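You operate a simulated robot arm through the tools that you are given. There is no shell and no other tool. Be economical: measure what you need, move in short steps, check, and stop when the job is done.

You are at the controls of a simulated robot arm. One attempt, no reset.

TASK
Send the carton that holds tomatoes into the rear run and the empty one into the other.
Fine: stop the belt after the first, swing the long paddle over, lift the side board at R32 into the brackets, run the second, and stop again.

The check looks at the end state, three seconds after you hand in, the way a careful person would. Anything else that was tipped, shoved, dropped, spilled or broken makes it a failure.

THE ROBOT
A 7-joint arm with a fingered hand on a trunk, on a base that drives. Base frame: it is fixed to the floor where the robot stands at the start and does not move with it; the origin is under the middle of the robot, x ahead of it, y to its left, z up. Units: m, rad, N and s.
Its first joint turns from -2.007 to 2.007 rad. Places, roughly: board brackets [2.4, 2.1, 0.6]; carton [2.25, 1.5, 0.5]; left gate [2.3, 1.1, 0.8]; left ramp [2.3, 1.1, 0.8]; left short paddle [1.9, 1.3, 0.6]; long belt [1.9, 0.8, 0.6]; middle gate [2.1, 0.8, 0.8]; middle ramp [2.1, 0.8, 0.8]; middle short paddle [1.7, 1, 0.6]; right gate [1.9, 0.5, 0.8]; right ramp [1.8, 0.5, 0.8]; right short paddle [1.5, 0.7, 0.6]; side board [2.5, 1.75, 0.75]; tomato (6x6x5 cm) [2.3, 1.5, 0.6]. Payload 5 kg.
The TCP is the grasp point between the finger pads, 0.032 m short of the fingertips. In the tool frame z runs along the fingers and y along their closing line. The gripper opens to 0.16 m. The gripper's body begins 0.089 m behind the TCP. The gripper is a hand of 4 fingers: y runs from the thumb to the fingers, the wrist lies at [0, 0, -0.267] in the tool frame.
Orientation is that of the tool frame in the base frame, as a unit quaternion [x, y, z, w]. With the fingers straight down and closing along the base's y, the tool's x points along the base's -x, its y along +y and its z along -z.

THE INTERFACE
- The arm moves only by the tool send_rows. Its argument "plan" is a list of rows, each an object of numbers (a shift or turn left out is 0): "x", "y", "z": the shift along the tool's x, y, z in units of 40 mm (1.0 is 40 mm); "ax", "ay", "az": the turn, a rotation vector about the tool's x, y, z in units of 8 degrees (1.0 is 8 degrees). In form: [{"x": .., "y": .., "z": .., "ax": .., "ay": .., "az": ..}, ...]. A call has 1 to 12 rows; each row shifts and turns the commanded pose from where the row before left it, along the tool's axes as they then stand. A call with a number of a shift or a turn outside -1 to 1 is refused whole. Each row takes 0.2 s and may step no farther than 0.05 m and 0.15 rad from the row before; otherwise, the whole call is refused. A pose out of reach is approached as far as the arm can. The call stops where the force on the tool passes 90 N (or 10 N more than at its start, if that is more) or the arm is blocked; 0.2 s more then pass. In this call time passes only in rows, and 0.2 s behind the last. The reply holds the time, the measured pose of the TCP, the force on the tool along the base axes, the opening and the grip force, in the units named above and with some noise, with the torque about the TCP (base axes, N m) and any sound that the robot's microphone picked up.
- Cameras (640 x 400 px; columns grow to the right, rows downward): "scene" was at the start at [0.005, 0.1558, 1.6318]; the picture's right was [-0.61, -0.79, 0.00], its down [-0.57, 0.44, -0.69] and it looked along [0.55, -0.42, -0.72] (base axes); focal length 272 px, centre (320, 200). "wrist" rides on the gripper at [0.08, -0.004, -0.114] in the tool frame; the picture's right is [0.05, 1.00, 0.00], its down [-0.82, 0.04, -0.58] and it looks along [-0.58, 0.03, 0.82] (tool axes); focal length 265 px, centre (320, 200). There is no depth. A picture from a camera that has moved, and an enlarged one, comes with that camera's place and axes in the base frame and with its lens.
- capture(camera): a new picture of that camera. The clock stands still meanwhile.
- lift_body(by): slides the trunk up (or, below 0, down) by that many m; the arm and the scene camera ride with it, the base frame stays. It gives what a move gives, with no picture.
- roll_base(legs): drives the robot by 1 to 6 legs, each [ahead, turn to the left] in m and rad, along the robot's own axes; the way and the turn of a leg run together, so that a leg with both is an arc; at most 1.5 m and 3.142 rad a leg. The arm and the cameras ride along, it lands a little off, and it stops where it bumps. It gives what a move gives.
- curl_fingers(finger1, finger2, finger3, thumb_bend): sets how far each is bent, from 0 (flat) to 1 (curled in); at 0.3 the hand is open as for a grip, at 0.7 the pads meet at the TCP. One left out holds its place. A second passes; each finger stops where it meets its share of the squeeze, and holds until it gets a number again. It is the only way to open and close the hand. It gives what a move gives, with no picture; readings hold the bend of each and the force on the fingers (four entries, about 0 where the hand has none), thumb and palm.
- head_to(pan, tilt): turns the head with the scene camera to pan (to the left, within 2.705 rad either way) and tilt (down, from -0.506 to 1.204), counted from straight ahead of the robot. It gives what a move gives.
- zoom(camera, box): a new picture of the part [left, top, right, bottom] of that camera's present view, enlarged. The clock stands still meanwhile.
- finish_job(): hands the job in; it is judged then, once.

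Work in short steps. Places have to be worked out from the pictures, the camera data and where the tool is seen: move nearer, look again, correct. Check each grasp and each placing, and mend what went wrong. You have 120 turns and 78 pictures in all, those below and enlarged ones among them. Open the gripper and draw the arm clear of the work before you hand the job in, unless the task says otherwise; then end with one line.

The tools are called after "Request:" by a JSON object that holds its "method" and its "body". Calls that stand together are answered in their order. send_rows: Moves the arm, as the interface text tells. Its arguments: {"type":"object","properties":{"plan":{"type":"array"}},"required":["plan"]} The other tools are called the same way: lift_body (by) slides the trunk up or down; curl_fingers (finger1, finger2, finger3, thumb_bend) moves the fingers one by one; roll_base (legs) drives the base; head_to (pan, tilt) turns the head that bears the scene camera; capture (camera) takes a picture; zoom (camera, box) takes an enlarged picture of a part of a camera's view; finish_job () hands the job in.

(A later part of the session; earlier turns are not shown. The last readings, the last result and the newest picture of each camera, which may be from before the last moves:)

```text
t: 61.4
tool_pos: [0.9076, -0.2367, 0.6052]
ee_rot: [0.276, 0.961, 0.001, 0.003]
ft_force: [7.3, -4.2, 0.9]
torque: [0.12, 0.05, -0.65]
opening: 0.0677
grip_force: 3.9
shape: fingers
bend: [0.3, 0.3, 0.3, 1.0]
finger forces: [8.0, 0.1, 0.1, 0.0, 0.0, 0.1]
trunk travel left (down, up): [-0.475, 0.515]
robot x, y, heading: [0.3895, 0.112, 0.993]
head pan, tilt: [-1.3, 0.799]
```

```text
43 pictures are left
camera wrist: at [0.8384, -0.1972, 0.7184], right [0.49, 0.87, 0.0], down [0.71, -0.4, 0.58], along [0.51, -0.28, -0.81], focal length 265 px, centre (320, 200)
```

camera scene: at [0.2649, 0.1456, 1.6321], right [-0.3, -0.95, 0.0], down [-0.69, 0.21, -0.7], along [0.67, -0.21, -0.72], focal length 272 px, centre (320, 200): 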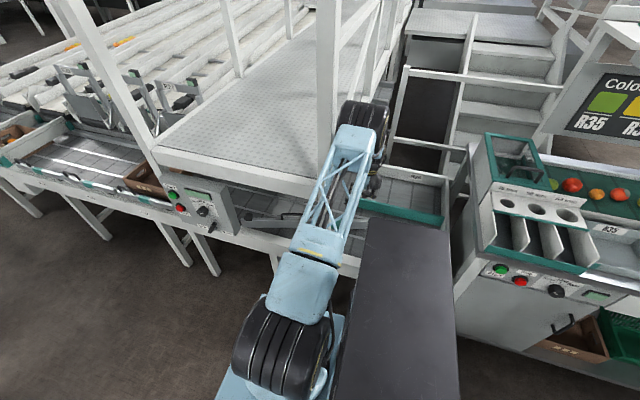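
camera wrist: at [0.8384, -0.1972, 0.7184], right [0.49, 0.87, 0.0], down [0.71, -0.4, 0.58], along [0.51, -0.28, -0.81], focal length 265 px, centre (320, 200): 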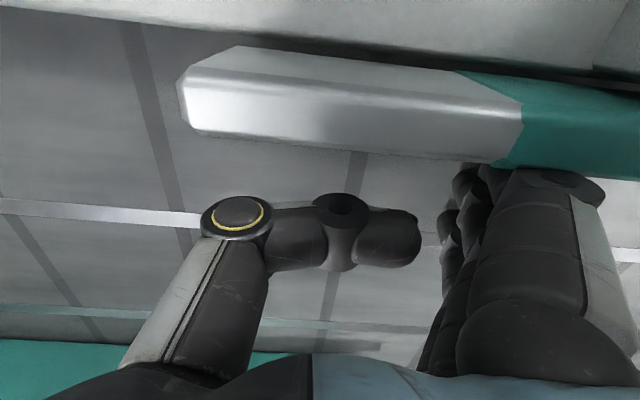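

The paddle now rests on its front stop, parallel to the rail. I release it, rise, shift away from the post, and retract.

Request:
{"method": "send_rows", "body": {"plan": [{"x": -0.5}, {"z": -1}, {"z": -1}, {"z": -1}, {"z": -1}, {"z": -1}, {"z": -1}, {"z": -1}, {"z": -1}, {"z": -1}, {"y": -1}, {"y": -1}]}}

Request:
{"method": "send_rows", "body": {"plan": [{"x": 1}, {"x": 1}, {"x": 1}, {"x": 1}, {"x": 1}, {"x": 1}, {"x": 1}, {"x": 1}]}}

Request:
{"method": "curl_fingers", "body": {"finger1": 1.0, "finger2": 0.7, "finger3": 1.0, "thumb_bend": 0.7}}

Request:
{"method": "capture", "body": {"camera": "wrist"}}

```text
t: 64.0
tool_pos: [0.8828, -0.3127, 0.9659]
ee_rot: [0.277, 0.961, 0.0, 0.002]
ft_force: [-1.7, -0.5, 0.8]
torque: [0.02, 0.0, 0.01]
opening: 0.0677
grip_force: 0.0
shape: fingers
bend: [0.3, 0.3, 0.3, 1.0]
finger forces: [0.0, 0.0, 0.0, 0.1, 0.0, 0.0]
trunk travel left (down, up): [-0.475, 0.515]
robot x, y, heading: [0.3885, 0.1116, 1.002]
head pan, tilt: [-1.3, 0.799]
```

```text
t: 65.8
tool_pos: [0.6102, -0.1442, 0.9642]
ee_rot: [0.276, 0.961, 0.001, 0.002]
ft_force: [-0.1, 1.1, 0.6]
torque: [0.01, -0.01, 0.03]
opening: 0.0675
grip_force: 0.1
shape: fingers
bend: [0.3, 0.3, 0.3, 1.0]
finger forces: [0.0, 0.1, 0.0, 0.0, 0.1, 0.1]
trunk travel left (down, up): [-0.475, 0.515]
robot x, y, heading: [0.389, 0.1075, 0.997]
head pan, tilt: [-1.3, 0.799]
```

```text
t: 66.8
tool_pos: [0.6117, -0.1432, 0.9634]
ee_rot: [0.277, 0.961, 0.001, 0.002]
ft_force: [0.4, 0.3, -0.2]
torque: [0.02, 0.01, -0.02]
opening: 0.0503
grip_force: 0.1
shape: fingers
bend: [1.0, 0.7, 1.0, 0.7]
finger forces: [0.0, 0.0, 0.0, 0.0, 0.0, 0.0]
trunk travel left (down, up): [-0.475, 0.515]
robot x, y, heading: [0.3866, 0.1099, 1.003]
head pan, tilt: [-1.3, 0.799]
```

```text
42 pictures are left
camera wrist: at [0.5402, -0.1045, 1.077], right [0.49, 0.87, 0.0], down [0.71, -0.4, 0.58], along [0.51, -0.28, -0.81], focal length 265 px, centre (320, 200)
```

wrist: 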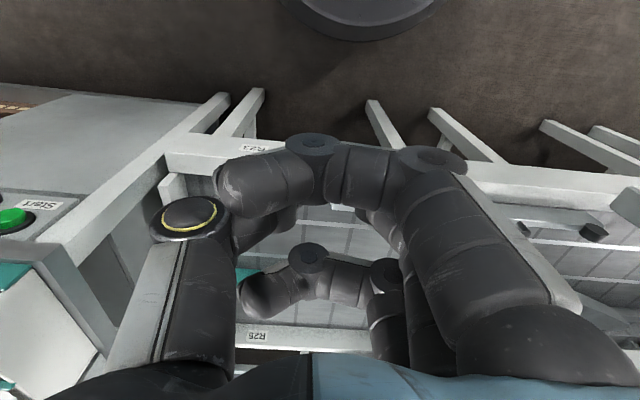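

Only the middle finger and thumb now point forward: a good button poker. I drive ahead to stand opposite the panel.

Request:
{"method": "roll_base", "body": {"legs": [[0.62, -0.02]]}}

Request:
{"method": "capture", "body": {"camera": "wrist"}}

Request:
{"method": "capture", "body": {"camera": "scene"}}

```text
t: 70.2
tool_pos: [0.9441, 0.3694, 0.9647]
ee_rot: [0.283, 0.959, 0.0, 0.001]
ft_force: [-0.1, 0.6, -0.5]
torque: [-0.01, -0.02, 0.02]
opening: 0.0504
grip_force: 0.1
shape: fingers
bend: [1.0, 0.7, 1.0, 0.7]
finger forces: [0.0, 0.0, 0.0, 0.0, 0.0, 0.1]
trunk travel left (down, up): [-0.475, 0.515]
robot x, y, heading: [0.7252, 0.6236, 0.984]
head pan, tilt: [-1.3, 0.799]
```

```text
41 pictures are left
camera wrist: at [0.8753, 0.4105, 1.077], right [0.5, 0.87, 0.0], down [0.71, -0.41, 0.58], along [0.5, -0.29, -0.81], focal length 265 px, centre (320, 200)
```

wrist: 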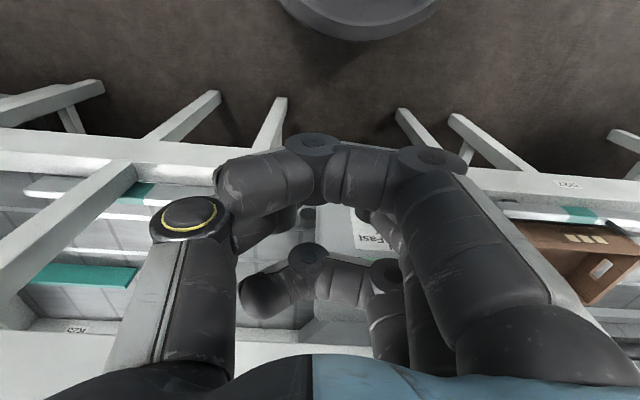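

```text
40 pictures are left
camera scene: at [0.6029, 0.6648, 1.632], right [-0.31, -0.95, 0.0], down [-0.68, 0.22, -0.7], along [0.66, -0.22, -0.72], focal length 272 px, centre (320, 200)
```

scene: 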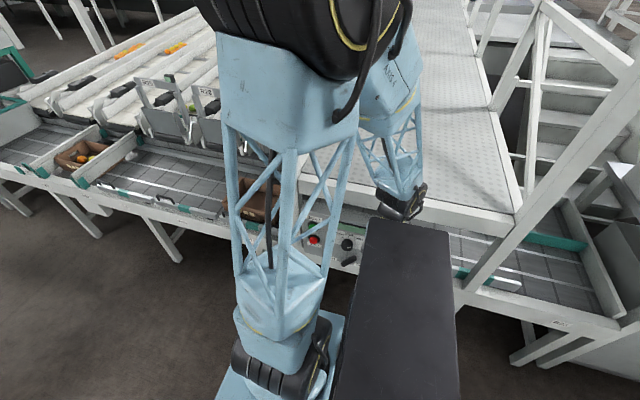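

Start button triangulates to about (1.215, 0.488, 0.833). I back the base 0.2 m for elbow room, then bring the hand in front of the button.

Request:
{"method": "roll_base", "body": {"legs": [[-0.2, 0]]}}

Request:
{"method": "send_rows", "body": {"plan": [{"y": 1}, {"y": 1}, {"y": 1}, {"y": 1}, {"y": 1}, {"y": 1}, {"y": 1}, {"y": 1}, {"y": 1}, {"y": 1}]}}

Request:
{"method": "send_rows", "body": {"plan": [{"ay": -0.93}, {"ay": -0.93}, {"ay": -0.93}, {"ay": -0.93}, {"ay": -0.93}, {"ay": -0.93}]}}

Request:
{"method": "capture", "body": {"camera": "wrist"}}

Request:
{"method": "capture", "body": {"camera": "scene"}}

```text
t: 71.8
tool_pos: [0.8348, 0.2039, 0.9637]
ee_rot: [0.285, 0.959, 0.0, 0.002]
ft_force: [-0.9, -0.8, 0.1]
torque: [-0.01, 0.02, -0.02]
opening: 0.05
grip_force: 0.0
shape: fingers
bend: [1.0, 0.7, 1.0, 0.7]
finger forces: [0.1, 0.0, 0.0, 0.0, 0.0, 0.0]
trunk travel left (down, up): [-0.475, 0.515]
robot x, y, heading: [0.6167, 0.4567, 0.984]
head pan, tilt: [-1.3, 0.799]
```

```text
t: 74.0
tool_pos: [1.0625, 0.53, 0.9672]
ee_rot: [0.285, 0.959, 0.0, 0.001]
ft_force: [0.7, -0.3, -0.5]
torque: [0.0, -0.01, -0.01]
opening: 0.0502
grip_force: 0.1
shape: fingers
bend: [1.0, 0.7, 1.0, 0.7]
finger forces: [0.0, 0.0, 0.0, 0.0, 0.0, 0.0]
out of reach, approached as far as the arm can: row 2, 3
trunk travel left (down, up): [-0.475, 0.515]
robot x, y, heading: [0.6187, 0.4577, 0.984]
head pan, tilt: [-1.3, 0.799]
```

```text
t: 75.4
tool_pos: [1.1339, 0.5517, 0.9866]
ee_rot: [0.262, 0.887, -0.108, 0.365]
ft_force: [0.5, -0.3, 1.0]
torque: [0.08, 0.02, 0.05]
opening: 0.0502
grip_force: 0.0
shape: fingers
bend: [1.0, 0.7, 1.0, 0.7]
finger forces: [0.0, 0.0, 0.0, 0.1, 0.0, 0.0]
out of reach, approached as far as the arm can: row 3, 4, 5, 6
trunk travel left (down, up): [-0.475, 0.515]
robot x, y, heading: [0.6154, 0.4595, 0.983]
head pan, tilt: [-1.3, 0.799]
```

```text
39 pictures are left
camera wrist: at [1.0159, 0.6232, 1.0103], right [0.51, 0.86, -0.04], down [0.17, -0.06, 0.98], along [0.84, -0.51, -0.17], focal length 265 px, centre (320, 200)
```

wrist: 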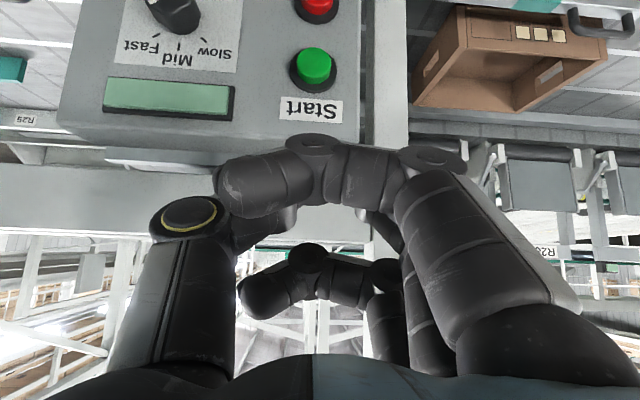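

```text
38 pictures are left
camera scene: at [0.4932, 0.4982, 1.6322], right [-0.31, -0.95, 0.0], down [-0.68, 0.22, -0.7], along [0.66, -0.22, -0.72], focal length 272 px, centre (320, 200)
```

scene: 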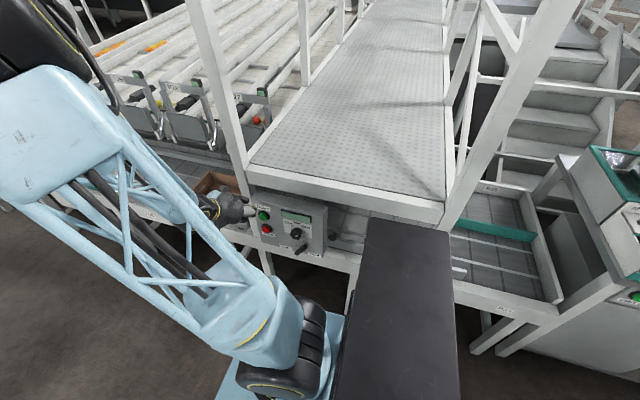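

The start button location is confirmed (1.216, 0.488, 0.833). The hand is pitched 45°; I bring the tip to about 6 cm off the button.

Request:
{"method": "send_rows", "body": {"plan": [{"x": -0.15, "y": 0.29, "z": 0.73}, {"x": -0.15, "y": 0.29, "z": 0.73}, {"x": -0.15, "y": 0.29, "z": 0.73}, {"x": -0.15, "y": 0.29, "z": 0.73}]}}

Request:
{"method": "capture", "body": {"camera": "wrist"}}

Request:
{"method": "zoom", "body": {"camera": "scene", "box": [180, 170, 340, 270]}}

```text
t: 76.4
tool_pos: [1.2407, 0.5407, 0.926]
ee_rot: [0.26, 0.886, -0.106, 0.369]
ft_force: [-6.6, 14.7, 14.1]
torque: [-0.05, 0.1, -0.05]
opening: 0.0474
grip_force: 11.6
shape: fingers
bend: [1.0, 0.68, 1.0, 0.74]
finger forces: [0.0, 0.0, 0.0, 0.1, 22.8, 0.1]
trunk travel left (down, up): [-0.475, 0.515]
robot x, y, heading: [0.6141, 0.4609, 0.983]
head pan, tilt: [-1.3, 0.799]
```

```text
37 pictures are left
camera wrist: at [1.1223, 0.6115, 0.948], right [0.51, 0.86, -0.03], down [0.16, -0.06, 0.99], along [0.85, -0.51, -0.17], focal length 265 px, centre (320, 200)
```

wrist: 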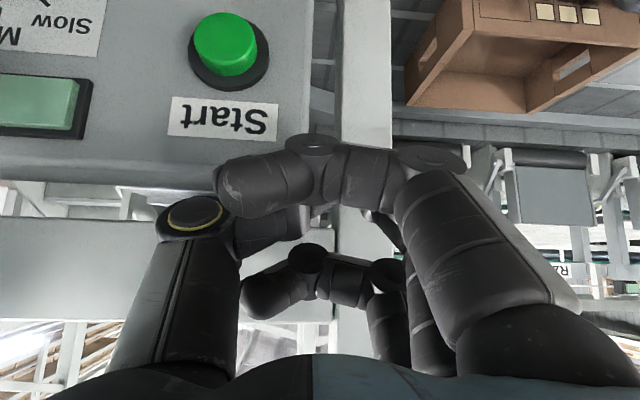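

```text
4.00 times, centred on (260, 220) of scene
camera zoom: at [0.4832, 0.5019, 1.6322], right [-0.31, -0.95, 0.0], down [-0.68, 0.22, -0.7], along [0.67, -0.22, -0.71], focal length 1087 px, centre (560, 120)
```

zoom: 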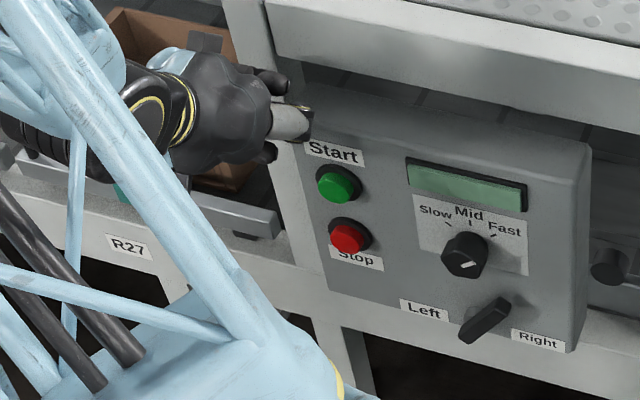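

I drifted left/forward and the thumb touched the post next to the panel lightly (23 N). I back off and move to right in front of Start.

Request:
{"method": "send_rows", "body": {"plan": [{"z": -0.6}, {"x": 0.5, "y": -0.5}, {"x": 0.5, "y": -0.5}, {"x": 0.5, "y": -0.45}]}}

Request:
{"method": "capture", "body": {"camera": "wrist"}}

Request:
{"method": "zoom", "body": {"camera": "scene", "box": [180, 170, 340, 270]}}

```text
t: 77.4
tool_pos: [1.1599, 0.5203, 0.8965]
ee_rot: [0.263, 0.886, -0.108, 0.366]
ft_force: [0.2, -0.2, -0.4]
torque: [-0.01, -0.03, 0.02]
opening: 0.0505
grip_force: 0.1
shape: fingers
bend: [1.0, 0.7, 1.0, 0.7]
finger forces: [0.1, 0.1, 0.0, 0.0, 0.1, 0.1]
trunk travel left (down, up): [-0.475, 0.515]
robot x, y, heading: [0.6165, 0.4609, 0.982]
head pan, tilt: [-1.3, 0.799]
```

```text
35 pictures are left
camera wrist: at [1.0427, 0.5918, 0.9197], right [0.51, 0.86, -0.04], down [0.17, -0.06, 0.98], along [0.84, -0.51, -0.17], focal length 265 px, centre (320, 200)
```

wrist: 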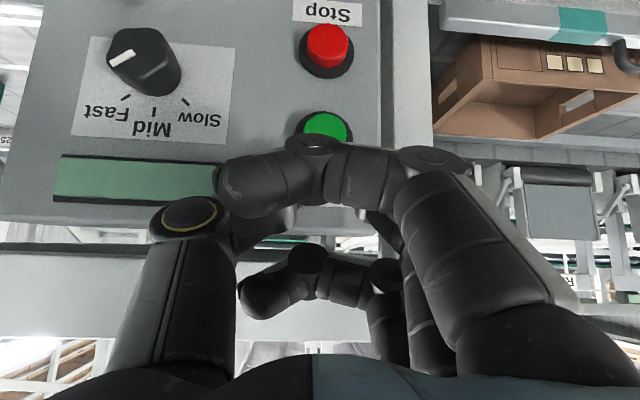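

```text
4.00 times, centred on (260, 220) of scene
camera zoom: at [0.492, 0.4989, 1.632], right [-0.31, -0.95, 0.0], down [-0.68, 0.22, -0.7], along [0.66, -0.22, -0.72], focal length 1087 px, centre (560, 120)
```

zoom: 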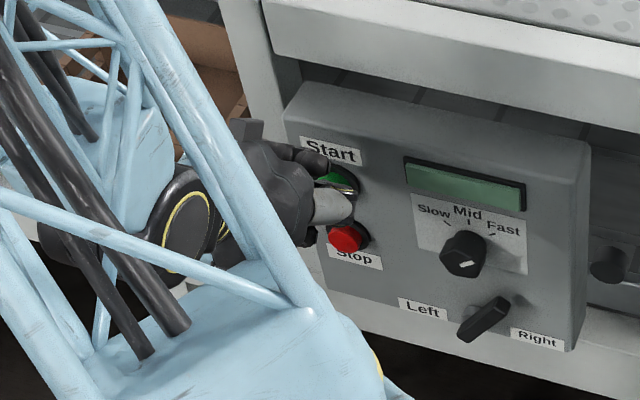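

The tip is about 4 cm off Start, aligned within ~1 cm. I advance slowly.

Request:
{"method": "send_rows", "body": {"plan": [{"x": -0.12, "z": 0.24, "y": 0.08}, {"x": -0.12, "z": 0.24, "y": 0.08}, {"x": -0.12, "z": 0.24, "y": 0.08}, {"x": -0.12, "z": 0.24, "y": 0.08}]}}

Request:
{"method": "zoom", "body": {"camera": "scene", "box": [180, 170, 340, 270]}}

```text
t: 78.4
tool_pos: [1.1994, 0.5096, 0.8805]
ee_rot: [0.262, 0.886, -0.108, 0.366]
ft_force: [-1.5, 2.0, -0.7]
torque: [0.06, 0.08, -0.05]
opening: 0.0505
grip_force: 0.9
shape: fingers
bend: [1.0, 0.7, 1.0, 0.7]
finger forces: [0.1, 0.0, 0.0, 0.0, 2.4, 0.0]
trunk travel left (down, up): [-0.475, 0.515]
robot x, y, heading: [0.6181, 0.4616, 0.986]
head pan, tilt: [-1.3, 0.799]
```

```text
4.00 times, centred on (260, 220) of scene
camera zoom: at [0.492, 0.499, 1.632], right [-0.31, -0.95, 0.0], down [-0.68, 0.22, -0.7], along [0.66, -0.22, -0.72], focal length 1087 px, centre (560, 120)
```

zoom: 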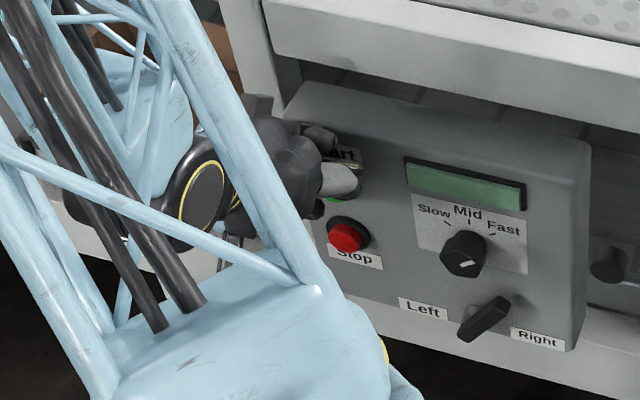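

The thumb tip is just touching (2.4 N) at the Start button. I push slightly further and slightly down.

Request:
{"method": "send_rows", "body": {"plan": [{"x": -0.03, "z": 0.2}, {"x": -0.03, "z": 0.2}]}}

Request:
{"method": "capture", "body": {"camera": "scene"}}

```text
t: 79.0
tool_pos: [1.2, 0.5064, 0.8768]
ee_rot: [0.26, 0.887, -0.106, 0.365]
ft_force: [-48.6, 17.8, 61.5]
torque: [-0.81, 0.33, -0.23]
opening: 0.0471
grip_force: 52.3
shape: fingers
bend: [1.0, 0.71, 1.0, 0.72]
finger forces: [0.0, 20.0, 0.0, 0.0, 83.3, 0.1]
trunk travel left (down, up): [-0.475, 0.515]
robot x, y, heading: [0.6149, 0.4571, 0.987]
head pan, tilt: [-1.3, 0.799]
stopped in row 2: the force on the tool passed its limit at 98 N (the readings are from after the stop); the commanded pose is now the measured one
```

```text
32 pictures are left
camera scene: at [0.4843, 0.4982, 1.6326], right [-0.31, -0.95, 0.0], down [-0.68, 0.22, -0.7], along [0.67, -0.21, -0.71], focal length 272 px, centre (320, 200)
```

scene: 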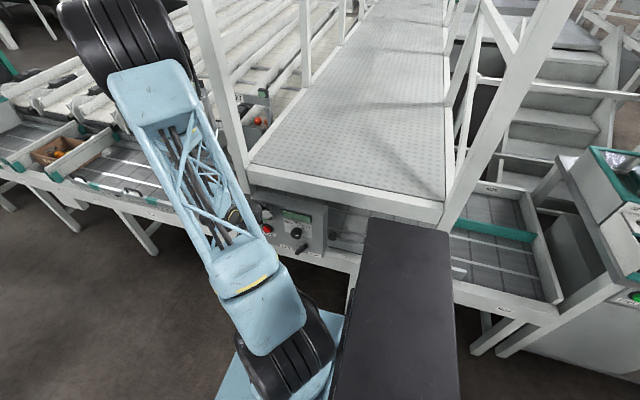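

It pressed hard against the panel without any sound reported. I back off and look whether anything started.

Request:
{"method": "send_rows", "body": {"plan": [{"x": 0.3, "z": -0.5}, {"x": 0.3, "z": -0.5}]}}

Request:
{"method": "zoom", "body": {"camera": "scene", "box": [180, 170, 340, 270]}}

```text
t: 79.6
tool_pos: [1.1685, 0.5293, 0.8813]
ee_rot: [0.261, 0.889, -0.107, 0.362]
ft_force: [-1.2, 0.6, -0.6]
torque: [0.03, 0.0, -0.01]
opening: 0.0505
grip_force: 0.0
shape: fingers
bend: [1.0, 0.7, 1.0, 0.7]
finger forces: [0.1, 0.0, 0.1, 0.0, 0.0, 0.0]
trunk travel left (down, up): [-0.475, 0.515]
robot x, y, heading: [0.619, 0.4588, 0.986]
head pan, tilt: [-1.3, 0.799]
```

```text
4.00 times, centred on (260, 220) of scene
camera zoom: at [0.4923, 0.498, 1.6315], right [-0.31, -0.95, 0.0], down [-0.68, 0.22, -0.7], along [0.66, -0.22, -0.72], focal length 1087 px, centre (560, 120)
```

zoom: 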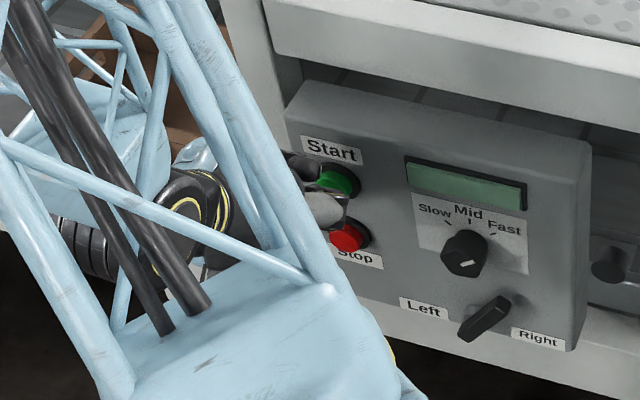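

Not started: the contact pushed upward on the thumb, so I landed on top of the cap about 1.5 cm too high. I level the hand more, lower it, then look.

Request:
{"method": "send_rows", "body": {"plan": [{"ay": -0.83}, {"ay": -0.83}, {"ay": -0.83}, {"x": 0.61, "z": 0.28, "y": 0.22}]}}

Request:
{"method": "zoom", "body": {"camera": "scene", "box": [180, 170, 340, 270]}}

Request:
{"method": "capture", "body": {"camera": "wrist"}}

```text
t: 80.6
tool_pos: [1.1733, 0.5376, 0.8566]
ee_rot: [0.237, 0.812, -0.15, 0.512]
ft_force: [-1.1, -0.4, 0.4]
torque: [0.02, -0.01, -0.02]
opening: 0.0505
grip_force: 0.0
shape: fingers
bend: [1.0, 0.7, 1.0, 0.7]
finger forces: [0.0, 0.1, 0.1, 0.0, 0.0, 0.0]
trunk travel left (down, up): [-0.475, 0.515]
robot x, y, heading: [0.6167, 0.4597, 0.988]
head pan, tilt: [-1.3, 0.799]
```

```text
4.00 times, centred on (260, 220) of scene
camera zoom: at [0.492, 0.4985, 1.6321], right [-0.31, -0.95, 0.0], down [-0.68, 0.22, -0.7], along [0.66, -0.22, -0.72], focal length 1087 px, centre (560, 120)
```

zoom: 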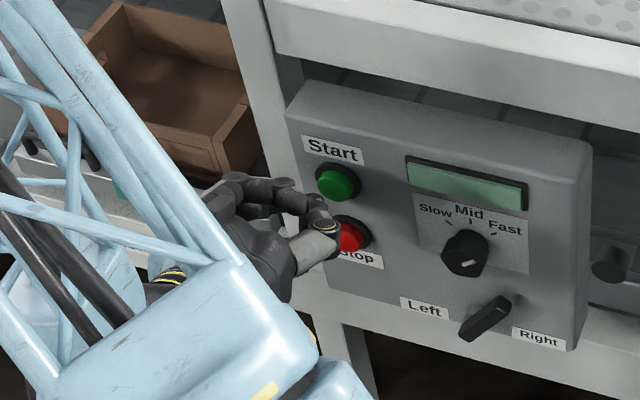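

```text
29 pictures are left
camera wrist: at [1.0551, 0.6083, 0.8335], right [0.52, 0.85, -0.05], down [-0.12, 0.13, 0.98], along [0.85, -0.51, 0.17], focal length 265 px, centre (320, 200)
```

wrist: 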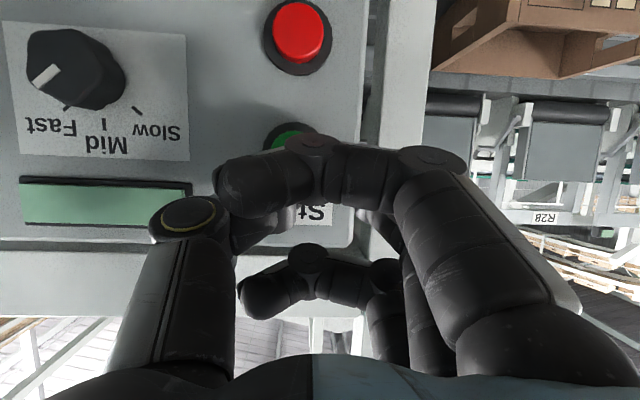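

Now the pinch tip is at about s 1.09, z 0.84; Start at s 1.074, z 0.828. I correct 1.5 cm right, 1 cm down, then advance along the panel normal.

Request:
{"method": "send_rows", "body": {"plan": [{"y": -0.4, "x": 0.27, "z": 0.13}, {"z": 0.25, "x": -0.115}, {"z": 0.25, "x": -0.115}, {"z": 0.25, "x": -0.115}]}}

Request:
{"method": "zoom", "body": {"camera": "scene", "box": [180, 170, 340, 270]}}

```text
t: 81.6
tool_pos: [1.188, 0.5063, 0.8443]
ee_rot: [0.236, 0.814, -0.15, 0.509]
ft_force: [-44.8, 15.9, -2.9]
torque: [0.21, 0.37, -0.92]
opening: 0.049
grip_force: 23.5
shape: fingers
bend: [1.0, 0.7, 1.0, 0.71]
finger forces: [0.1, 2.0, 0.0, 0.0, 44.8, 0.1]
trunk travel left (down, up): [-0.475, 0.515]
robot x, y, heading: [0.6175, 0.4617, 0.987]
head pan, tilt: [-1.3, 0.799]
heard: click
```

```text
4.00 times, centred on (260, 220) of scene
camera zoom: at [0.4887, 0.4993, 1.6317], right [-0.31, -0.95, 0.0], down [-0.68, 0.22, -0.7], along [0.66, -0.22, -0.72], focal length 1087 px, centre (560, 120)
```

zoom: 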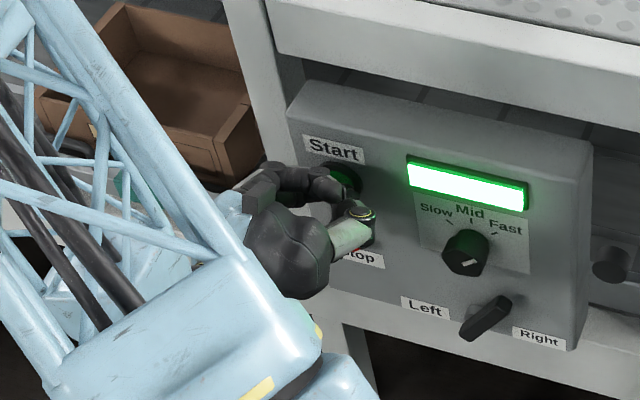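

A click, and the display lights: the belt is on. I back off two steps, and check which way the carton goes.

Request:
{"method": "send_rows", "body": {"plan": [{"z": -0.6, "x": 0.28}, {"z": -0.3, "x": 0.14}]}}

Request:
{"method": "capture", "body": {"camera": "scene"}}

```text
t: 82.2
tool_pos: [1.1589, 0.5269, 0.8453]
ee_rot: [0.239, 0.811, -0.151, 0.512]
ft_force: [-0.1, -0.1, -0.2]
torque: [0.01, 0.0, 0.03]
opening: 0.0506
grip_force: 0.1
shape: fingers
bend: [1.0, 0.7, 1.0, 0.7]
finger forces: [0.0, 0.0, 0.0, 0.0, 0.0, 0.0]
trunk travel left (down, up): [-0.475, 0.515]
robot x, y, heading: [0.6159, 0.4594, 0.98]
head pan, tilt: [-1.3, 0.799]
```

```text
27 pictures are left
camera scene: at [0.4921, 0.4987, 1.6321], right [-0.31, -0.95, 0.0], down [-0.68, 0.22, -0.7], along [0.66, -0.22, -0.72], focal length 272 px, centre (320, 200)
```

scene: 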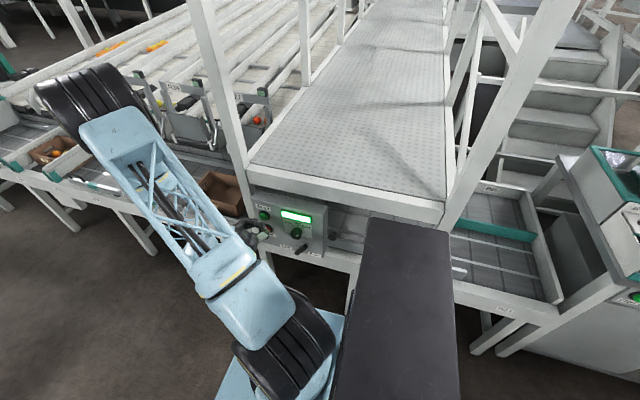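

The carton seems to shift right. Meanwhile I lower the tip in front of Stop and watch.

Request:
{"method": "send_rows", "body": {"plan": [{"x": 0.77, "z": 0.26}, {"x": 0.77, "z": 0.26}]}}

Request:
{"method": "zoom", "body": {"camera": "scene", "box": [180, 150, 500, 350]}}

```text
t: 82.8
tool_pos: [1.1524, 0.5318, 0.7815]
ee_rot: [0.239, 0.812, -0.15, 0.511]
ft_force: [1.2, 0.0, 0.9]
torque: [0.0, 0.03, 0.01]
opening: 0.0505
grip_force: 0.1
shape: fingers
bend: [1.0, 0.7, 1.0, 0.7]
finger forces: [0.0, 0.1, 0.0, 0.0, 0.0, 0.0]
trunk travel left (down, up): [-0.475, 0.515]
robot x, y, heading: [0.6174, 0.462, 0.985]
head pan, tilt: [-1.3, 0.799]
```

```text
2.00 times, centred on (340, 250) of scene
camera zoom: at [0.4922, 0.4986, 1.6322], right [-0.31, -0.95, 0.0], down [-0.68, 0.22, -0.7], along [0.66, -0.22, -0.72], focal length 544 px, centre (280, 100)
```

zoom: 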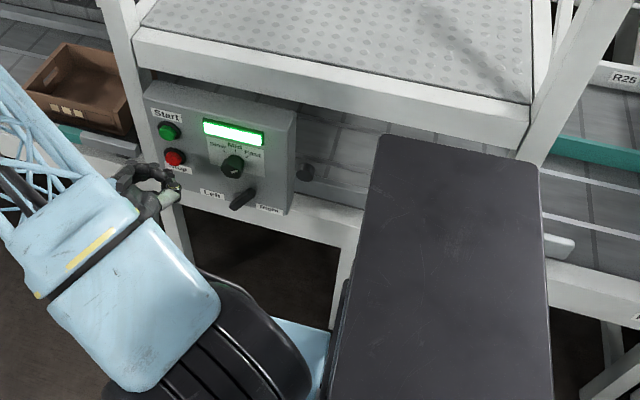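

The carton is moving right, as wanted. I wait with idle rows and check.

Request:
{"method": "send_rows", "body": {"plan": [{"x": 0}, {"x": 0}, {"x": 0}, {"x": 0}, {"x": 0}, {"x": 0}, {"x": 0}, {"x": 0}, {"x": 0}, {"x": 0}, {"x": 0}, {"x": 0}]}}

Request:
{"method": "zoom", "body": {"camera": "scene", "box": [0, 80, 560, 350]}}

```text
t: 85.4
tool_pos: [1.152, 0.5306, 0.7808]
ee_rot: [0.239, 0.811, -0.151, 0.511]
ft_force: [0.1, -0.4, 0.8]
torque: [0.0, 0.03, 0.0]
opening: 0.0506
grip_force: 0.1
shape: fingers
bend: [1.0, 0.7, 1.0, 0.7]
finger forces: [0.0, 0.1, 0.1, 0.0, 0.0, 0.1]
trunk travel left (down, up): [-0.475, 0.515]
robot x, y, heading: [0.6187, 0.4643, 0.988]
head pan, tilt: [-1.3, 0.799]
```

```text
1.14 times, centred on (280, 215) of scene
camera zoom: at [0.492, 0.4985, 1.632], right [-0.31, -0.95, 0.0], down [-0.68, 0.22, -0.7], along [0.66, -0.22, -0.72], focal length 311 px, centre (366, 183)
```

zoom: 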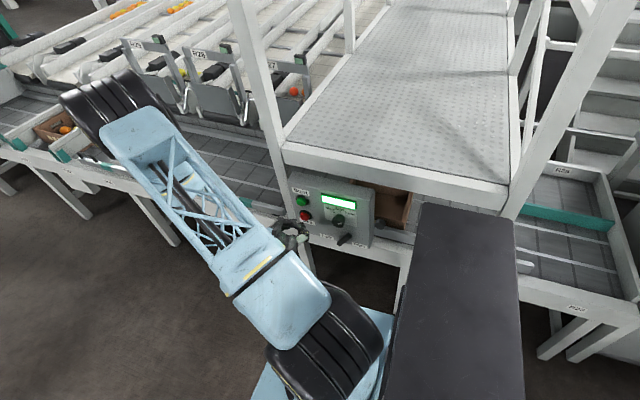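

It is now passing behind the panel at about 0.2 m/s. Another wait of 2.4 s.

Request:
{"method": "send_rows", "body": {"plan": [{"x": 0}, {"x": 0}, {"x": 0}, {"x": 0}, {"x": 0}, {"x": 0}, {"x": 0}, {"x": 0}, {"x": 0}, {"x": 0}, {"x": 0}]}}

Request:
{"method": "zoom", "body": {"camera": "scene", "box": [240, 150, 560, 350]}}

```text
t: 87.8
tool_pos: [1.1509, 0.5308, 0.7806]
ee_rot: [0.239, 0.812, -0.151, 0.511]
ft_force: [-1.0, -0.8, 0.0]
torque: [0.0, 0.01, 0.01]
opening: 0.0503
grip_force: 0.0
shape: fingers
bend: [1.0, 0.7, 1.0, 0.7]
finger forces: [0.0, 0.0, 0.1, 0.0, 0.0, 0.0]
trunk travel left (down, up): [-0.475, 0.515]
robot x, y, heading: [0.6187, 0.4585, 0.985]
head pan, tilt: [-1.3, 0.799]
```

```text
2.00 times, centred on (400, 250) of scene
camera zoom: at [0.492, 0.4984, 1.632], right [-0.31, -0.95, 0.0], down [-0.68, 0.22, -0.7], along [0.66, -0.22, -0.72], focal length 544 px, centre (160, 100)
```

zoom: 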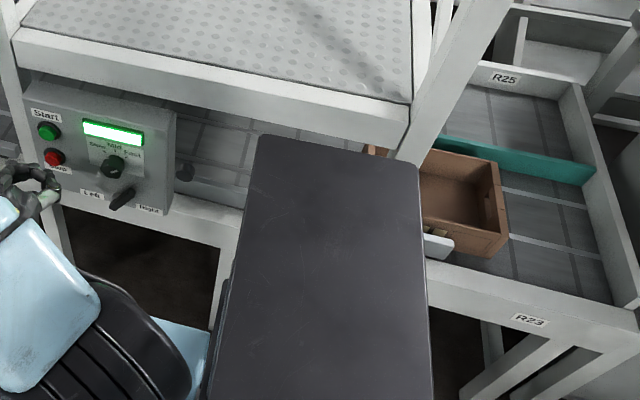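

The empty carton is entering the front run cleanly. After a short wait I press Stop in the same call.

Request:
{"method": "send_rows", "body": {"plan": [{"x": 0}, {"x": 0}, {"x": 0.27, "z": 0.13}, {"z": 0.25, "x": -0.115}, {"z": 0.25, "x": -0.115}, {"z": 0.25, "x": -0.115}, {"z": 0.25, "x": -0.115}]}}

Request:
{"method": "zoom", "body": {"camera": "scene", "box": [240, 150, 560, 350]}}

```text
t: 89.4
tool_pos: [1.1872, 0.5094, 0.7681]
ee_rot: [0.238, 0.813, -0.152, 0.509]
ft_force: [-26.5, 8.5, 1.5]
torque: [0.05, 0.18, -0.58]
opening: 0.0496
grip_force: 12.9
shape: fingers
bend: [1.0, 0.7, 1.0, 0.7]
finger forces: [0.0, 0.0, 0.0, 0.1, 26.1, 0.0]
trunk travel left (down, up): [-0.475, 0.515]
robot x, y, heading: [0.6167, 0.4588, 0.989]
head pan, tilt: [-1.3, 0.799]
heard: click
```

```text
2.00 times, centred on (400, 250) of scene
camera zoom: at [0.49, 0.499, 1.6319], right [-0.31, -0.95, 0.0], down [-0.68, 0.22, -0.7], along [0.66, -0.22, -0.72], focal length 544 px, centre (160, 100)
```

zoom: 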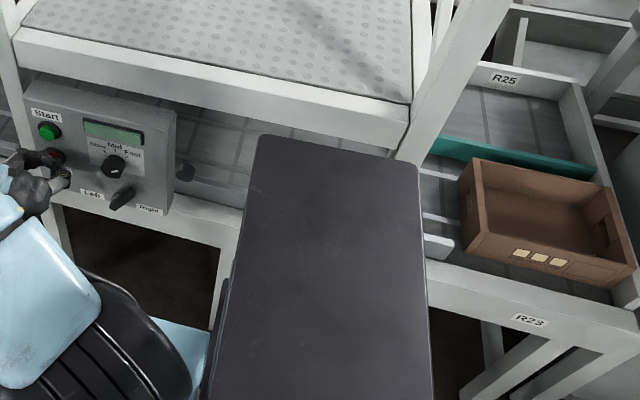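

Belt stopped, empty carton sits wholly in the front run. I withdraw the hand from the panel and drive back so the hand faces the paddle's handle.

Request:
{"method": "send_rows", "body": {"plan": [{"z": -0.9, "x": 0.43}, {"z": -0.9, "x": 0.43}, {"z": -0.9, "x": 0.43}]}}

Request:
{"method": "roll_base", "body": {"legs": [[-0.42, 0]]}}

Request:
{"method": "capture", "body": {"camera": "wrist"}}

Request:
{"method": "capture", "body": {"camera": "scene"}}

```text
t: 90.2
tool_pos: [1.089, 0.5731, 0.768]
ee_rot: [0.238, 0.812, -0.15, 0.511]
ft_force: [-0.1, 0.3, 0.6]
torque: [0.01, -0.01, 0.03]
opening: 0.0504
grip_force: 0.1
shape: fingers
bend: [1.0, 0.7, 1.0, 0.7]
finger forces: [0.1, 0.0, 0.0, 0.1, 0.0, 0.0]
trunk travel left (down, up): [-0.475, 0.515]
robot x, y, heading: [0.6168, 0.459, 0.99]
head pan, tilt: [-1.3, 0.799]
```

```text
t: 92.8
tool_pos: [0.8556, 0.2207, 0.7667]
ee_rot: [0.237, 0.813, -0.15, 0.511]
ft_force: [-0.5, -0.1, 0.1]
torque: [0.0, 0.01, 0.01]
opening: 0.0506
grip_force: 0.0
shape: fingers
bend: [1.0, 0.7, 1.0, 0.7]
finger forces: [0.0, 0.0, 0.1, 0.2, 0.0, 0.0]
trunk travel left (down, up): [-0.475, 0.515]
robot x, y, heading: [0.381, 0.1077, 0.984]
head pan, tilt: [-1.3, 0.799]
```

```text
22 pictures are left
camera wrist: at [0.7385, 0.2913, 0.7436], right [0.52, 0.85, -0.05], down [-0.12, 0.13, 0.98], along [0.85, -0.51, 0.17], focal length 265 px, centre (320, 200)
```

wrist: 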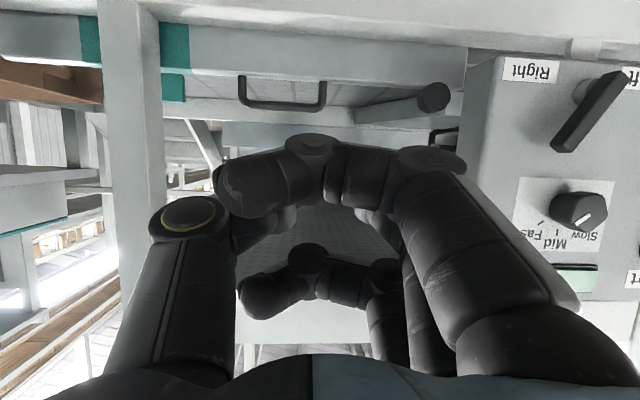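

```text
21 pictures are left
camera scene: at [0.2588, 0.1455, 1.6321], right [-0.31, -0.95, 0.0], down [-0.68, 0.22, -0.7], along [0.66, -0.22, -0.72], focal length 272 px, centre (320, 200)
```

scene: 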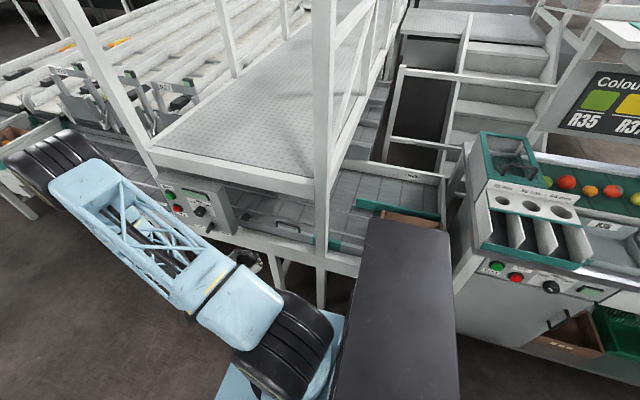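

The handle bar stands at about s 0.61, p 0.89, z 0.675, facing the hand. I move in level with it and push it rearward along its arc.

Request:
{"method": "send_rows", "body": {"plan": [{"z": 0.94, "x": -0.1, "y": -0.14}, {"z": 0.94, "x": -0.1, "y": -0.14}, {"z": 0.94, "x": -0.1, "y": -0.14}, {"z": 0.94, "x": -0.1, "y": -0.14}, {"z": 0.94, "x": -0.1, "y": -0.14}, {"z": 0.94, "x": -0.1, "y": -0.14}, {"z": 0.94, "x": -0.1, "y": -0.14}, {"z": 0.5, "x": -0.23, "y": 0.1}, {"z": 0.5, "x": -0.23, "y": 0.1}, {"z": 0.5, "x": -0.23, "y": 0.1}]}}

Request:
{"method": "zoom", "body": {"camera": "scene", "box": [200, 150, 460, 312]}}

```text
t: 95.0
tool_pos: [1.1094, 0.0253, 0.6796]
ee_rot: [0.238, 0.811, -0.15, 0.512]
ft_force: [-0.7, 0.0, 0.0]
torque: [-0.02, -0.03, 0.06]
opening: 0.0505
grip_force: 0.3
shape: fingers
bend: [1.0, 0.7, 1.0, 0.7]
finger forces: [0.1, 0.6, 0.0, 0.0, 0.1, 0.1]
trunk travel left (down, up): [-0.475, 0.515]
robot x, y, heading: [0.383, 0.108, 0.987]
head pan, tilt: [-1.3, 0.799]
```

```text
2.46 times, centred on (330, 231) of scene
camera zoom: at [0.2591, 0.1452, 1.6322], right [-0.31, -0.95, 0.0], down [-0.68, 0.22, -0.7], along [0.66, -0.22, -0.72], focal length 669 px, centre (295, 124)
```

zoom: 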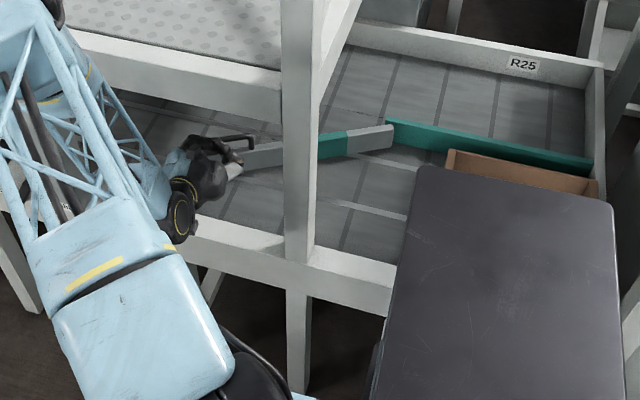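

The paddle swung over; its tip is almost in line with the divider's end. I push gently to its stop.

Request:
{"method": "send_rows", "body": {"plan": [{"z": 0.3, "x": -0.14, "y": 0.05}, {"z": 0.3, "x": -0.14, "y": 0.05}]}}

Request:
{"method": "zoom", "body": {"camera": "scene", "box": [280, 170, 400, 245]}}

```text
t: 95.6
tool_pos: [1.1286, 0.0165, 0.6745]
ee_rot: [0.237, 0.814, -0.15, 0.508]
ft_force: [-32.7, 9.9, -7.2]
torque: [-0.17, 0.07, 0.89]
opening: 0.0506
grip_force: 17.0
shape: fingers
bend: [1.0, 0.71, 1.0, 0.7]
finger forces: [0.0, 33.4, 0.0, 0.0, 0.0, 0.1]
trunk travel left (down, up): [-0.475, 0.515]
robot x, y, heading: [0.3835, 0.1079, 0.986]
head pan, tilt: [-1.3, 0.799]
```

```text
5.33 times, centred on (340, 208) of scene
camera zoom: at [0.2576, 0.1456, 1.6318], right [-0.31, -0.95, 0.0], down [-0.68, 0.22, -0.7], along [0.66, -0.21, -0.72], focal length 1450 px, centre (213, 160)
```

zoom: 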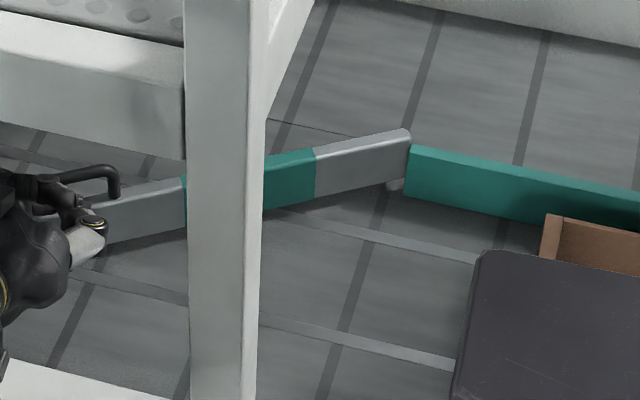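

The paddle is against its stop, its tip closing onto the divider's end: the way now leads to the rear run. I withdraw the hand and turn it back to pointing down.

Request:
{"method": "send_rows", "body": {"plan": [{"z": -1, "x": 0.47}, {"z": -1, "x": 0.47}, {"z": -1, "x": 0.47}, {"z": -1, "x": 0.47}, {"z": -1, "x": 0.47}, {"z": -1, "x": 0.47}, {"z": -1, "x": 0.47}]}}

Request:
{"method": "send_rows", "body": {"plan": [{"x": -0.9, "ay": 0.9}, {"x": -0.9, "ay": 0.9}, {"x": -0.9, "ay": 0.9}, {"x": -0.8, "z": -0.4, "ay": 0.9}, {"x": -0.6, "z": -0.6, "ay": 0.9}, {"x": -0.5, "z": -0.8, "ay": 0.9}, {"x": -0.3, "z": -0.9, "ay": 0.9}, {"z": -1, "ay": 0.9}, {"z": -1, "ay": 0.9}]}}

Request:
{"method": "curl_fingers", "body": {"finger1": 0.3, "finger2": 0.3, "finger3": 0.3, "thumb_bend": 0.3}}

```text
t: 97.2
tool_pos: [0.8694, 0.1841, 0.6825]
ee_rot: [0.237, 0.812, -0.15, 0.512]
ft_force: [-0.8, 0.4, 0.7]
torque: [-0.01, 0.0, -0.02]
opening: 0.0506
grip_force: 0.1
shape: fingers
bend: [1.0, 0.7, 1.0, 0.7]
finger forces: [0.0, 0.1, 0.1, 0.1, 0.1, 0.0]
trunk travel left (down, up): [-0.475, 0.515]
robot x, y, heading: [0.3805, 0.105, 0.987]
head pan, tilt: [-1.3, 0.799]
```

```text
t: 99.2
tool_pos: [0.915, 0.1291, 0.9676]
ee_rot: [0.304, 0.953, 0.004, -0.017]
ft_force: [-0.5, -7.5, 10.1]
torque: [0.64, -0.08, -0.03]
opening: 0.0509
grip_force: 0.0
shape: fingers
bend: [1.0, 0.7, 1.0, 0.7]
finger forces: [0.0, 0.0, 0.0, 0.0, 0.0, 0.0]
out of reach, approached as far as the arm can: row 6
trunk travel left (down, up): [-0.475, 0.515]
robot x, y, heading: [0.3858, 0.1036, 0.988]
head pan, tilt: [-1.3, 0.799]
```

```text
t: 100.2
tool_pos: [0.9191, 0.1504, 0.9773]
ee_rot: [0.28, 0.96, 0.001, -0.003]
ft_force: [0.4, 0.5, -0.6]
torque: [0.0, -0.01, 0.01]
opening: 0.17
grip_force: 0.0
shape: fingers
bend: [0.3, 0.3, 0.3, 0.3]
finger forces: [0.0, 0.0, 0.1, 0.0, 0.1, 0.1]
trunk travel left (down, up): [-0.475, 0.515]
robot x, y, heading: [0.3836, 0.106, 0.99]
head pan, tilt: [-1.3, 0.799]
```

A transient 10 N came and vanished. I retract a little more, then drive along the aisle to R32.

Request:
{"method": "send_rows", "body": {"plan": [{"x": 1}, {"x": 1}, {"x": 1}, {"x": 0.5}]}}

Request:
{"method": "roll_base", "body": {"legs": [[1.3, -0.007], [0.95, 0]]}}

Request:
{"method": "head_to", "body": {"pan": -1.45, "tilt": 0.75}}

Request:
{"method": "capture", "body": {"camera": "wrist"}}

Request:
{"method": "capture", "body": {"camera": "scene"}}

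```text
t: 101.2
tool_pos: [0.8003, 0.2251, 0.9803]
ee_rot: [0.28, 0.96, 0.001, -0.003]
ft_force: [-0.2, 0.6, 0.3]
torque: [0.01, 0.01, 0.01]
opening: 0.1703
grip_force: 0.0
shape: fingers
bend: [0.3, 0.3, 0.3, 0.3]
finger forces: [0.1, 0.0, 0.1, 0.0, 0.0, 0.0]
trunk travel left (down, up): [-0.475, 0.515]
robot x, y, heading: [0.3828, 0.1111, 0.984]
head pan, tilt: [-1.3, 0.799]
```

```text
t: 112.3
tool_pos: [2.0836, 2.0804, 0.9819]
ee_rot: [0.291, 0.957, 0.002, -0.004]
ft_force: [-0.2, 0.0, -0.6]
torque: [0.0, -0.02, 0.03]
opening: 0.1702
grip_force: 0.1
shape: fingers
bend: [0.3, 0.3, 0.3, 0.3]
finger forces: [0.0, 0.1, 0.1, 0.0, 0.1, 0.0]
trunk travel left (down, up): [-0.475, 0.515]
robot x, y, heading: [1.6624, 1.9699, 0.971]
head pan, tilt: [-1.3, 0.799]
```

```text
t: 113.0
tool_pos: [2.0842, 2.0808, 0.9811]
ee_rot: [0.289, 0.957, 0.001, -0.004]
ft_force: [-0.2, -0.1, -0.6]
torque: [-0.03, -0.02, -0.03]
opening: 0.1703
grip_force: 0.2
shape: fingers
bend: [0.3, 0.3, 0.3, 0.3]
finger forces: [0.1, 0.0, 0.0, 0.1, 0.0, 0.0]
trunk travel left (down, up): [-0.475, 0.515]
robot x, y, heading: [1.6664, 1.9686, 0.971]
head pan, tilt: [-1.45, 0.75]
```

```text
18 pictures are left
camera wrist: at [2.016, 2.121, 1.0955], right [0.51, 0.86, 0.0], down [0.71, -0.42, 0.57], along [0.49, -0.29, -0.82], focal length 265 px, centre (320, 200)
```

wrist: 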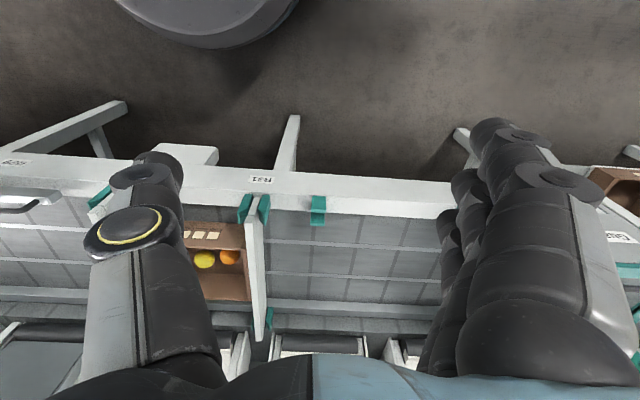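

```text
17 pictures are left
camera scene: at [1.5377, 1.9987, 1.636], right [-0.46, -0.89, 0.0], down [-0.6, 0.32, -0.73], along [0.65, -0.34, -0.68], focal length 272 px, centre (320, 200)
```

scene: 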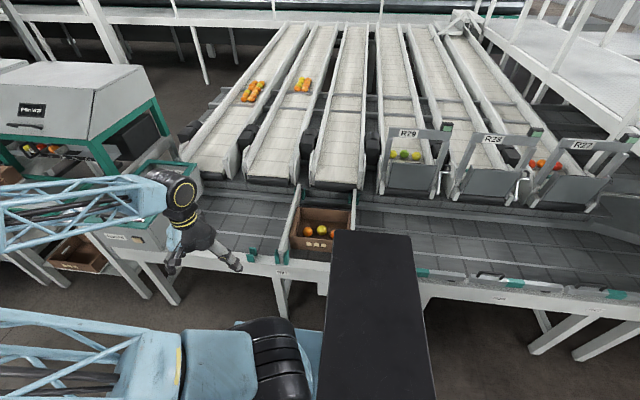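

The free brackets' slots run lengthwise: one pair at s≈2.90 and another ≈3.19, at p≈0.86 along the front edge, so the board must be turned 90°. I bring the hand above the R32 board.

Request:
{"method": "send_rows", "body": {"plan": [{"x": -0.88, "y": -0.87}, {"x": -0.88, "y": -0.87}, {"x": -0.88, "y": -0.87}, {"x": -0.88, "y": -0.87}, {"x": -0.88, "y": -0.87}, {"x": -0.88, "y": -0.87}, {"x": -0.88, "y": -0.87}, {"x": -0.88, "y": -0.87}, {"x": -0.88, "y": -0.87}, {"x": -0.88, "y": -0.87}]}}

Request:
{"method": "capture", "body": {"camera": "wrist"}}

```text
t: 115.2
tool_pos: [2.1844, 1.5964, 0.9799]
ee_rot: [0.29, 0.957, 0.001, -0.004]
ft_force: [0.6, 0.8, -0.3]
torque: [0.01, -0.02, -0.02]
opening: 0.1704
grip_force: 0.0
shape: fingers
bend: [0.3, 0.3, 0.3, 0.3]
finger forces: [0.0, 0.0, 0.0, 0.1, 0.0, 0.0]
trunk travel left (down, up): [-0.475, 0.515]
robot x, y, heading: [1.6649, 1.969, 0.967]
head pan, tilt: [-1.45, 0.75]
```

```text
16 pictures are left
camera wrist: at [2.1173, 1.636, 1.0938], right [0.51, 0.86, 0.0], down [0.71, -0.42, 0.57], along [0.49, -0.29, -0.82], focal length 265 px, centre (320, 200)
```

wrist: 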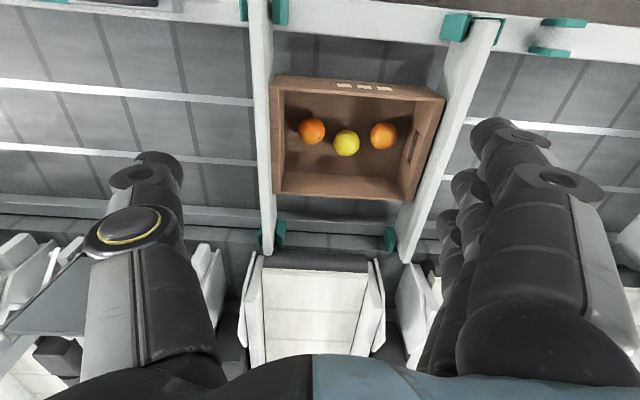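

Clear view: R32 board at s≈2.45, spanning p≈0.83–1.28, top z≈0.69; the tomato carton (rim ≈0.65) touches its left face. I centre over the board and go down part way.

Request:
{"method": "send_rows", "body": {"plan": [{"x": -0.75, "y": -0.56}, {"x": -0.75, "y": -0.56}, {"x": -0.75, "y": -0.56}, {"x": -0.75, "y": -0.56}, {"z": 1}, {"z": 1}, {"z": 1}, {"z": 1}]}}

Request:
{"method": "capture", "body": {"camera": "wrist"}}

```text
t: 117.0
tool_pos: [2.233, 1.4543, 0.8178]
ee_rot: [0.29, 0.957, 0.0, -0.003]
ft_force: [-0.3, -0.6, 0.5]
torque: [-0.01, 0.04, -0.03]
opening: 0.1704
grip_force: 0.1
shape: fingers
bend: [0.3, 0.3, 0.3, 0.3]
finger forces: [0.1, 0.0, 0.1, 0.0, 0.0, 0.0]
trunk travel left (down, up): [-0.475, 0.515]
robot x, y, heading: [1.6616, 1.969, 0.971]
head pan, tilt: [-1.45, 0.75]
```

```text
15 pictures are left
camera wrist: at [2.1656, 1.4946, 0.9323], right [0.51, 0.86, 0.0], down [0.71, -0.42, 0.57], along [0.49, -0.29, -0.82], focal length 265 px, centre (320, 200)
```

wrist: 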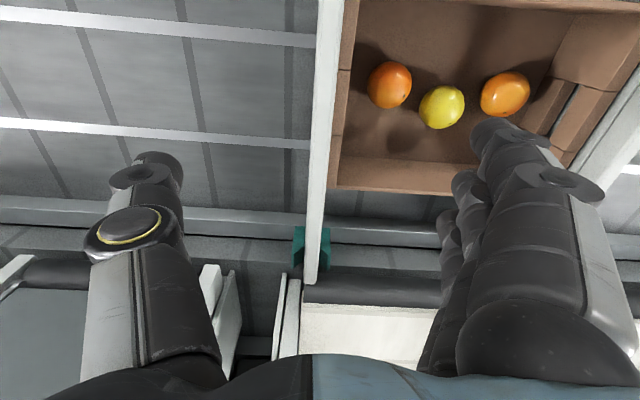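

Centred on the board (TCP s 2.449, p 1.05). I lower to grip its top few centimetres above the carton rim, then close.

Request:
{"method": "send_rows", "body": {"plan": [{"z": 1}, {"z": 1}, {"z": 0.6}, {"z": 0.55}]}}

Request:
{"method": "curl_fingers", "body": {"finger1": 0.72, "finger2": 0.72, "finger3": 0.72, "thumb_bend": 0.72}}

Request:
{"method": "capture", "body": {"camera": "wrist"}}

```text
t: 118.0
tool_pos: [2.2333, 1.4532, 0.693]
ee_rot: [0.289, 0.957, 0.002, -0.003]
ft_force: [0.0, 0.3, 1.3]
torque: [0.03, -0.03, 0.01]
opening: 0.1701
grip_force: 0.1
shape: fingers
bend: [0.3, 0.3, 0.3, 0.3]
finger forces: [0.1, 0.0, 0.1, 0.0, 0.0, 0.0]
trunk travel left (down, up): [-0.475, 0.515]
robot x, y, heading: [1.6625, 1.9674, 0.968]
head pan, tilt: [-1.45, 0.75]
```

```text
t: 119.0
tool_pos: [2.2356, 1.4544, 0.6934]
ee_rot: [0.289, 0.957, 0.001, -0.002]
ft_force: [15.0, 14.7, 9.9]
torque: [0.99, -0.86, -0.15]
opening: 0.0389
grip_force: 25.4
shape: fingers
bend: [0.65, 0.66, 0.66, 0.68]
finger forces: [14.0, 14.3, 14.2, 0.0, 7.7, 0.0]
trunk travel left (down, up): [-0.475, 0.515]
robot x, y, heading: [1.6644, 1.9705, 0.971]
head pan, tilt: [-1.45, 0.75]
```

```text
14 pictures are left
camera wrist: at [2.1661, 1.4952, 0.808], right [0.51, 0.86, 0.0], down [0.7, -0.42, 0.57], along [0.49, -0.29, -0.82], focal length 265 px, centre (320, 200)
```

wrist: 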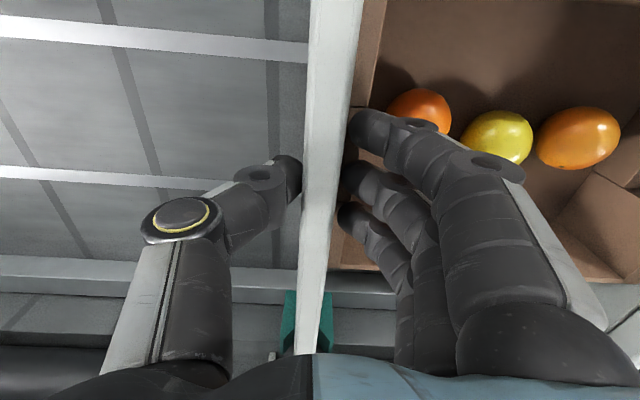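

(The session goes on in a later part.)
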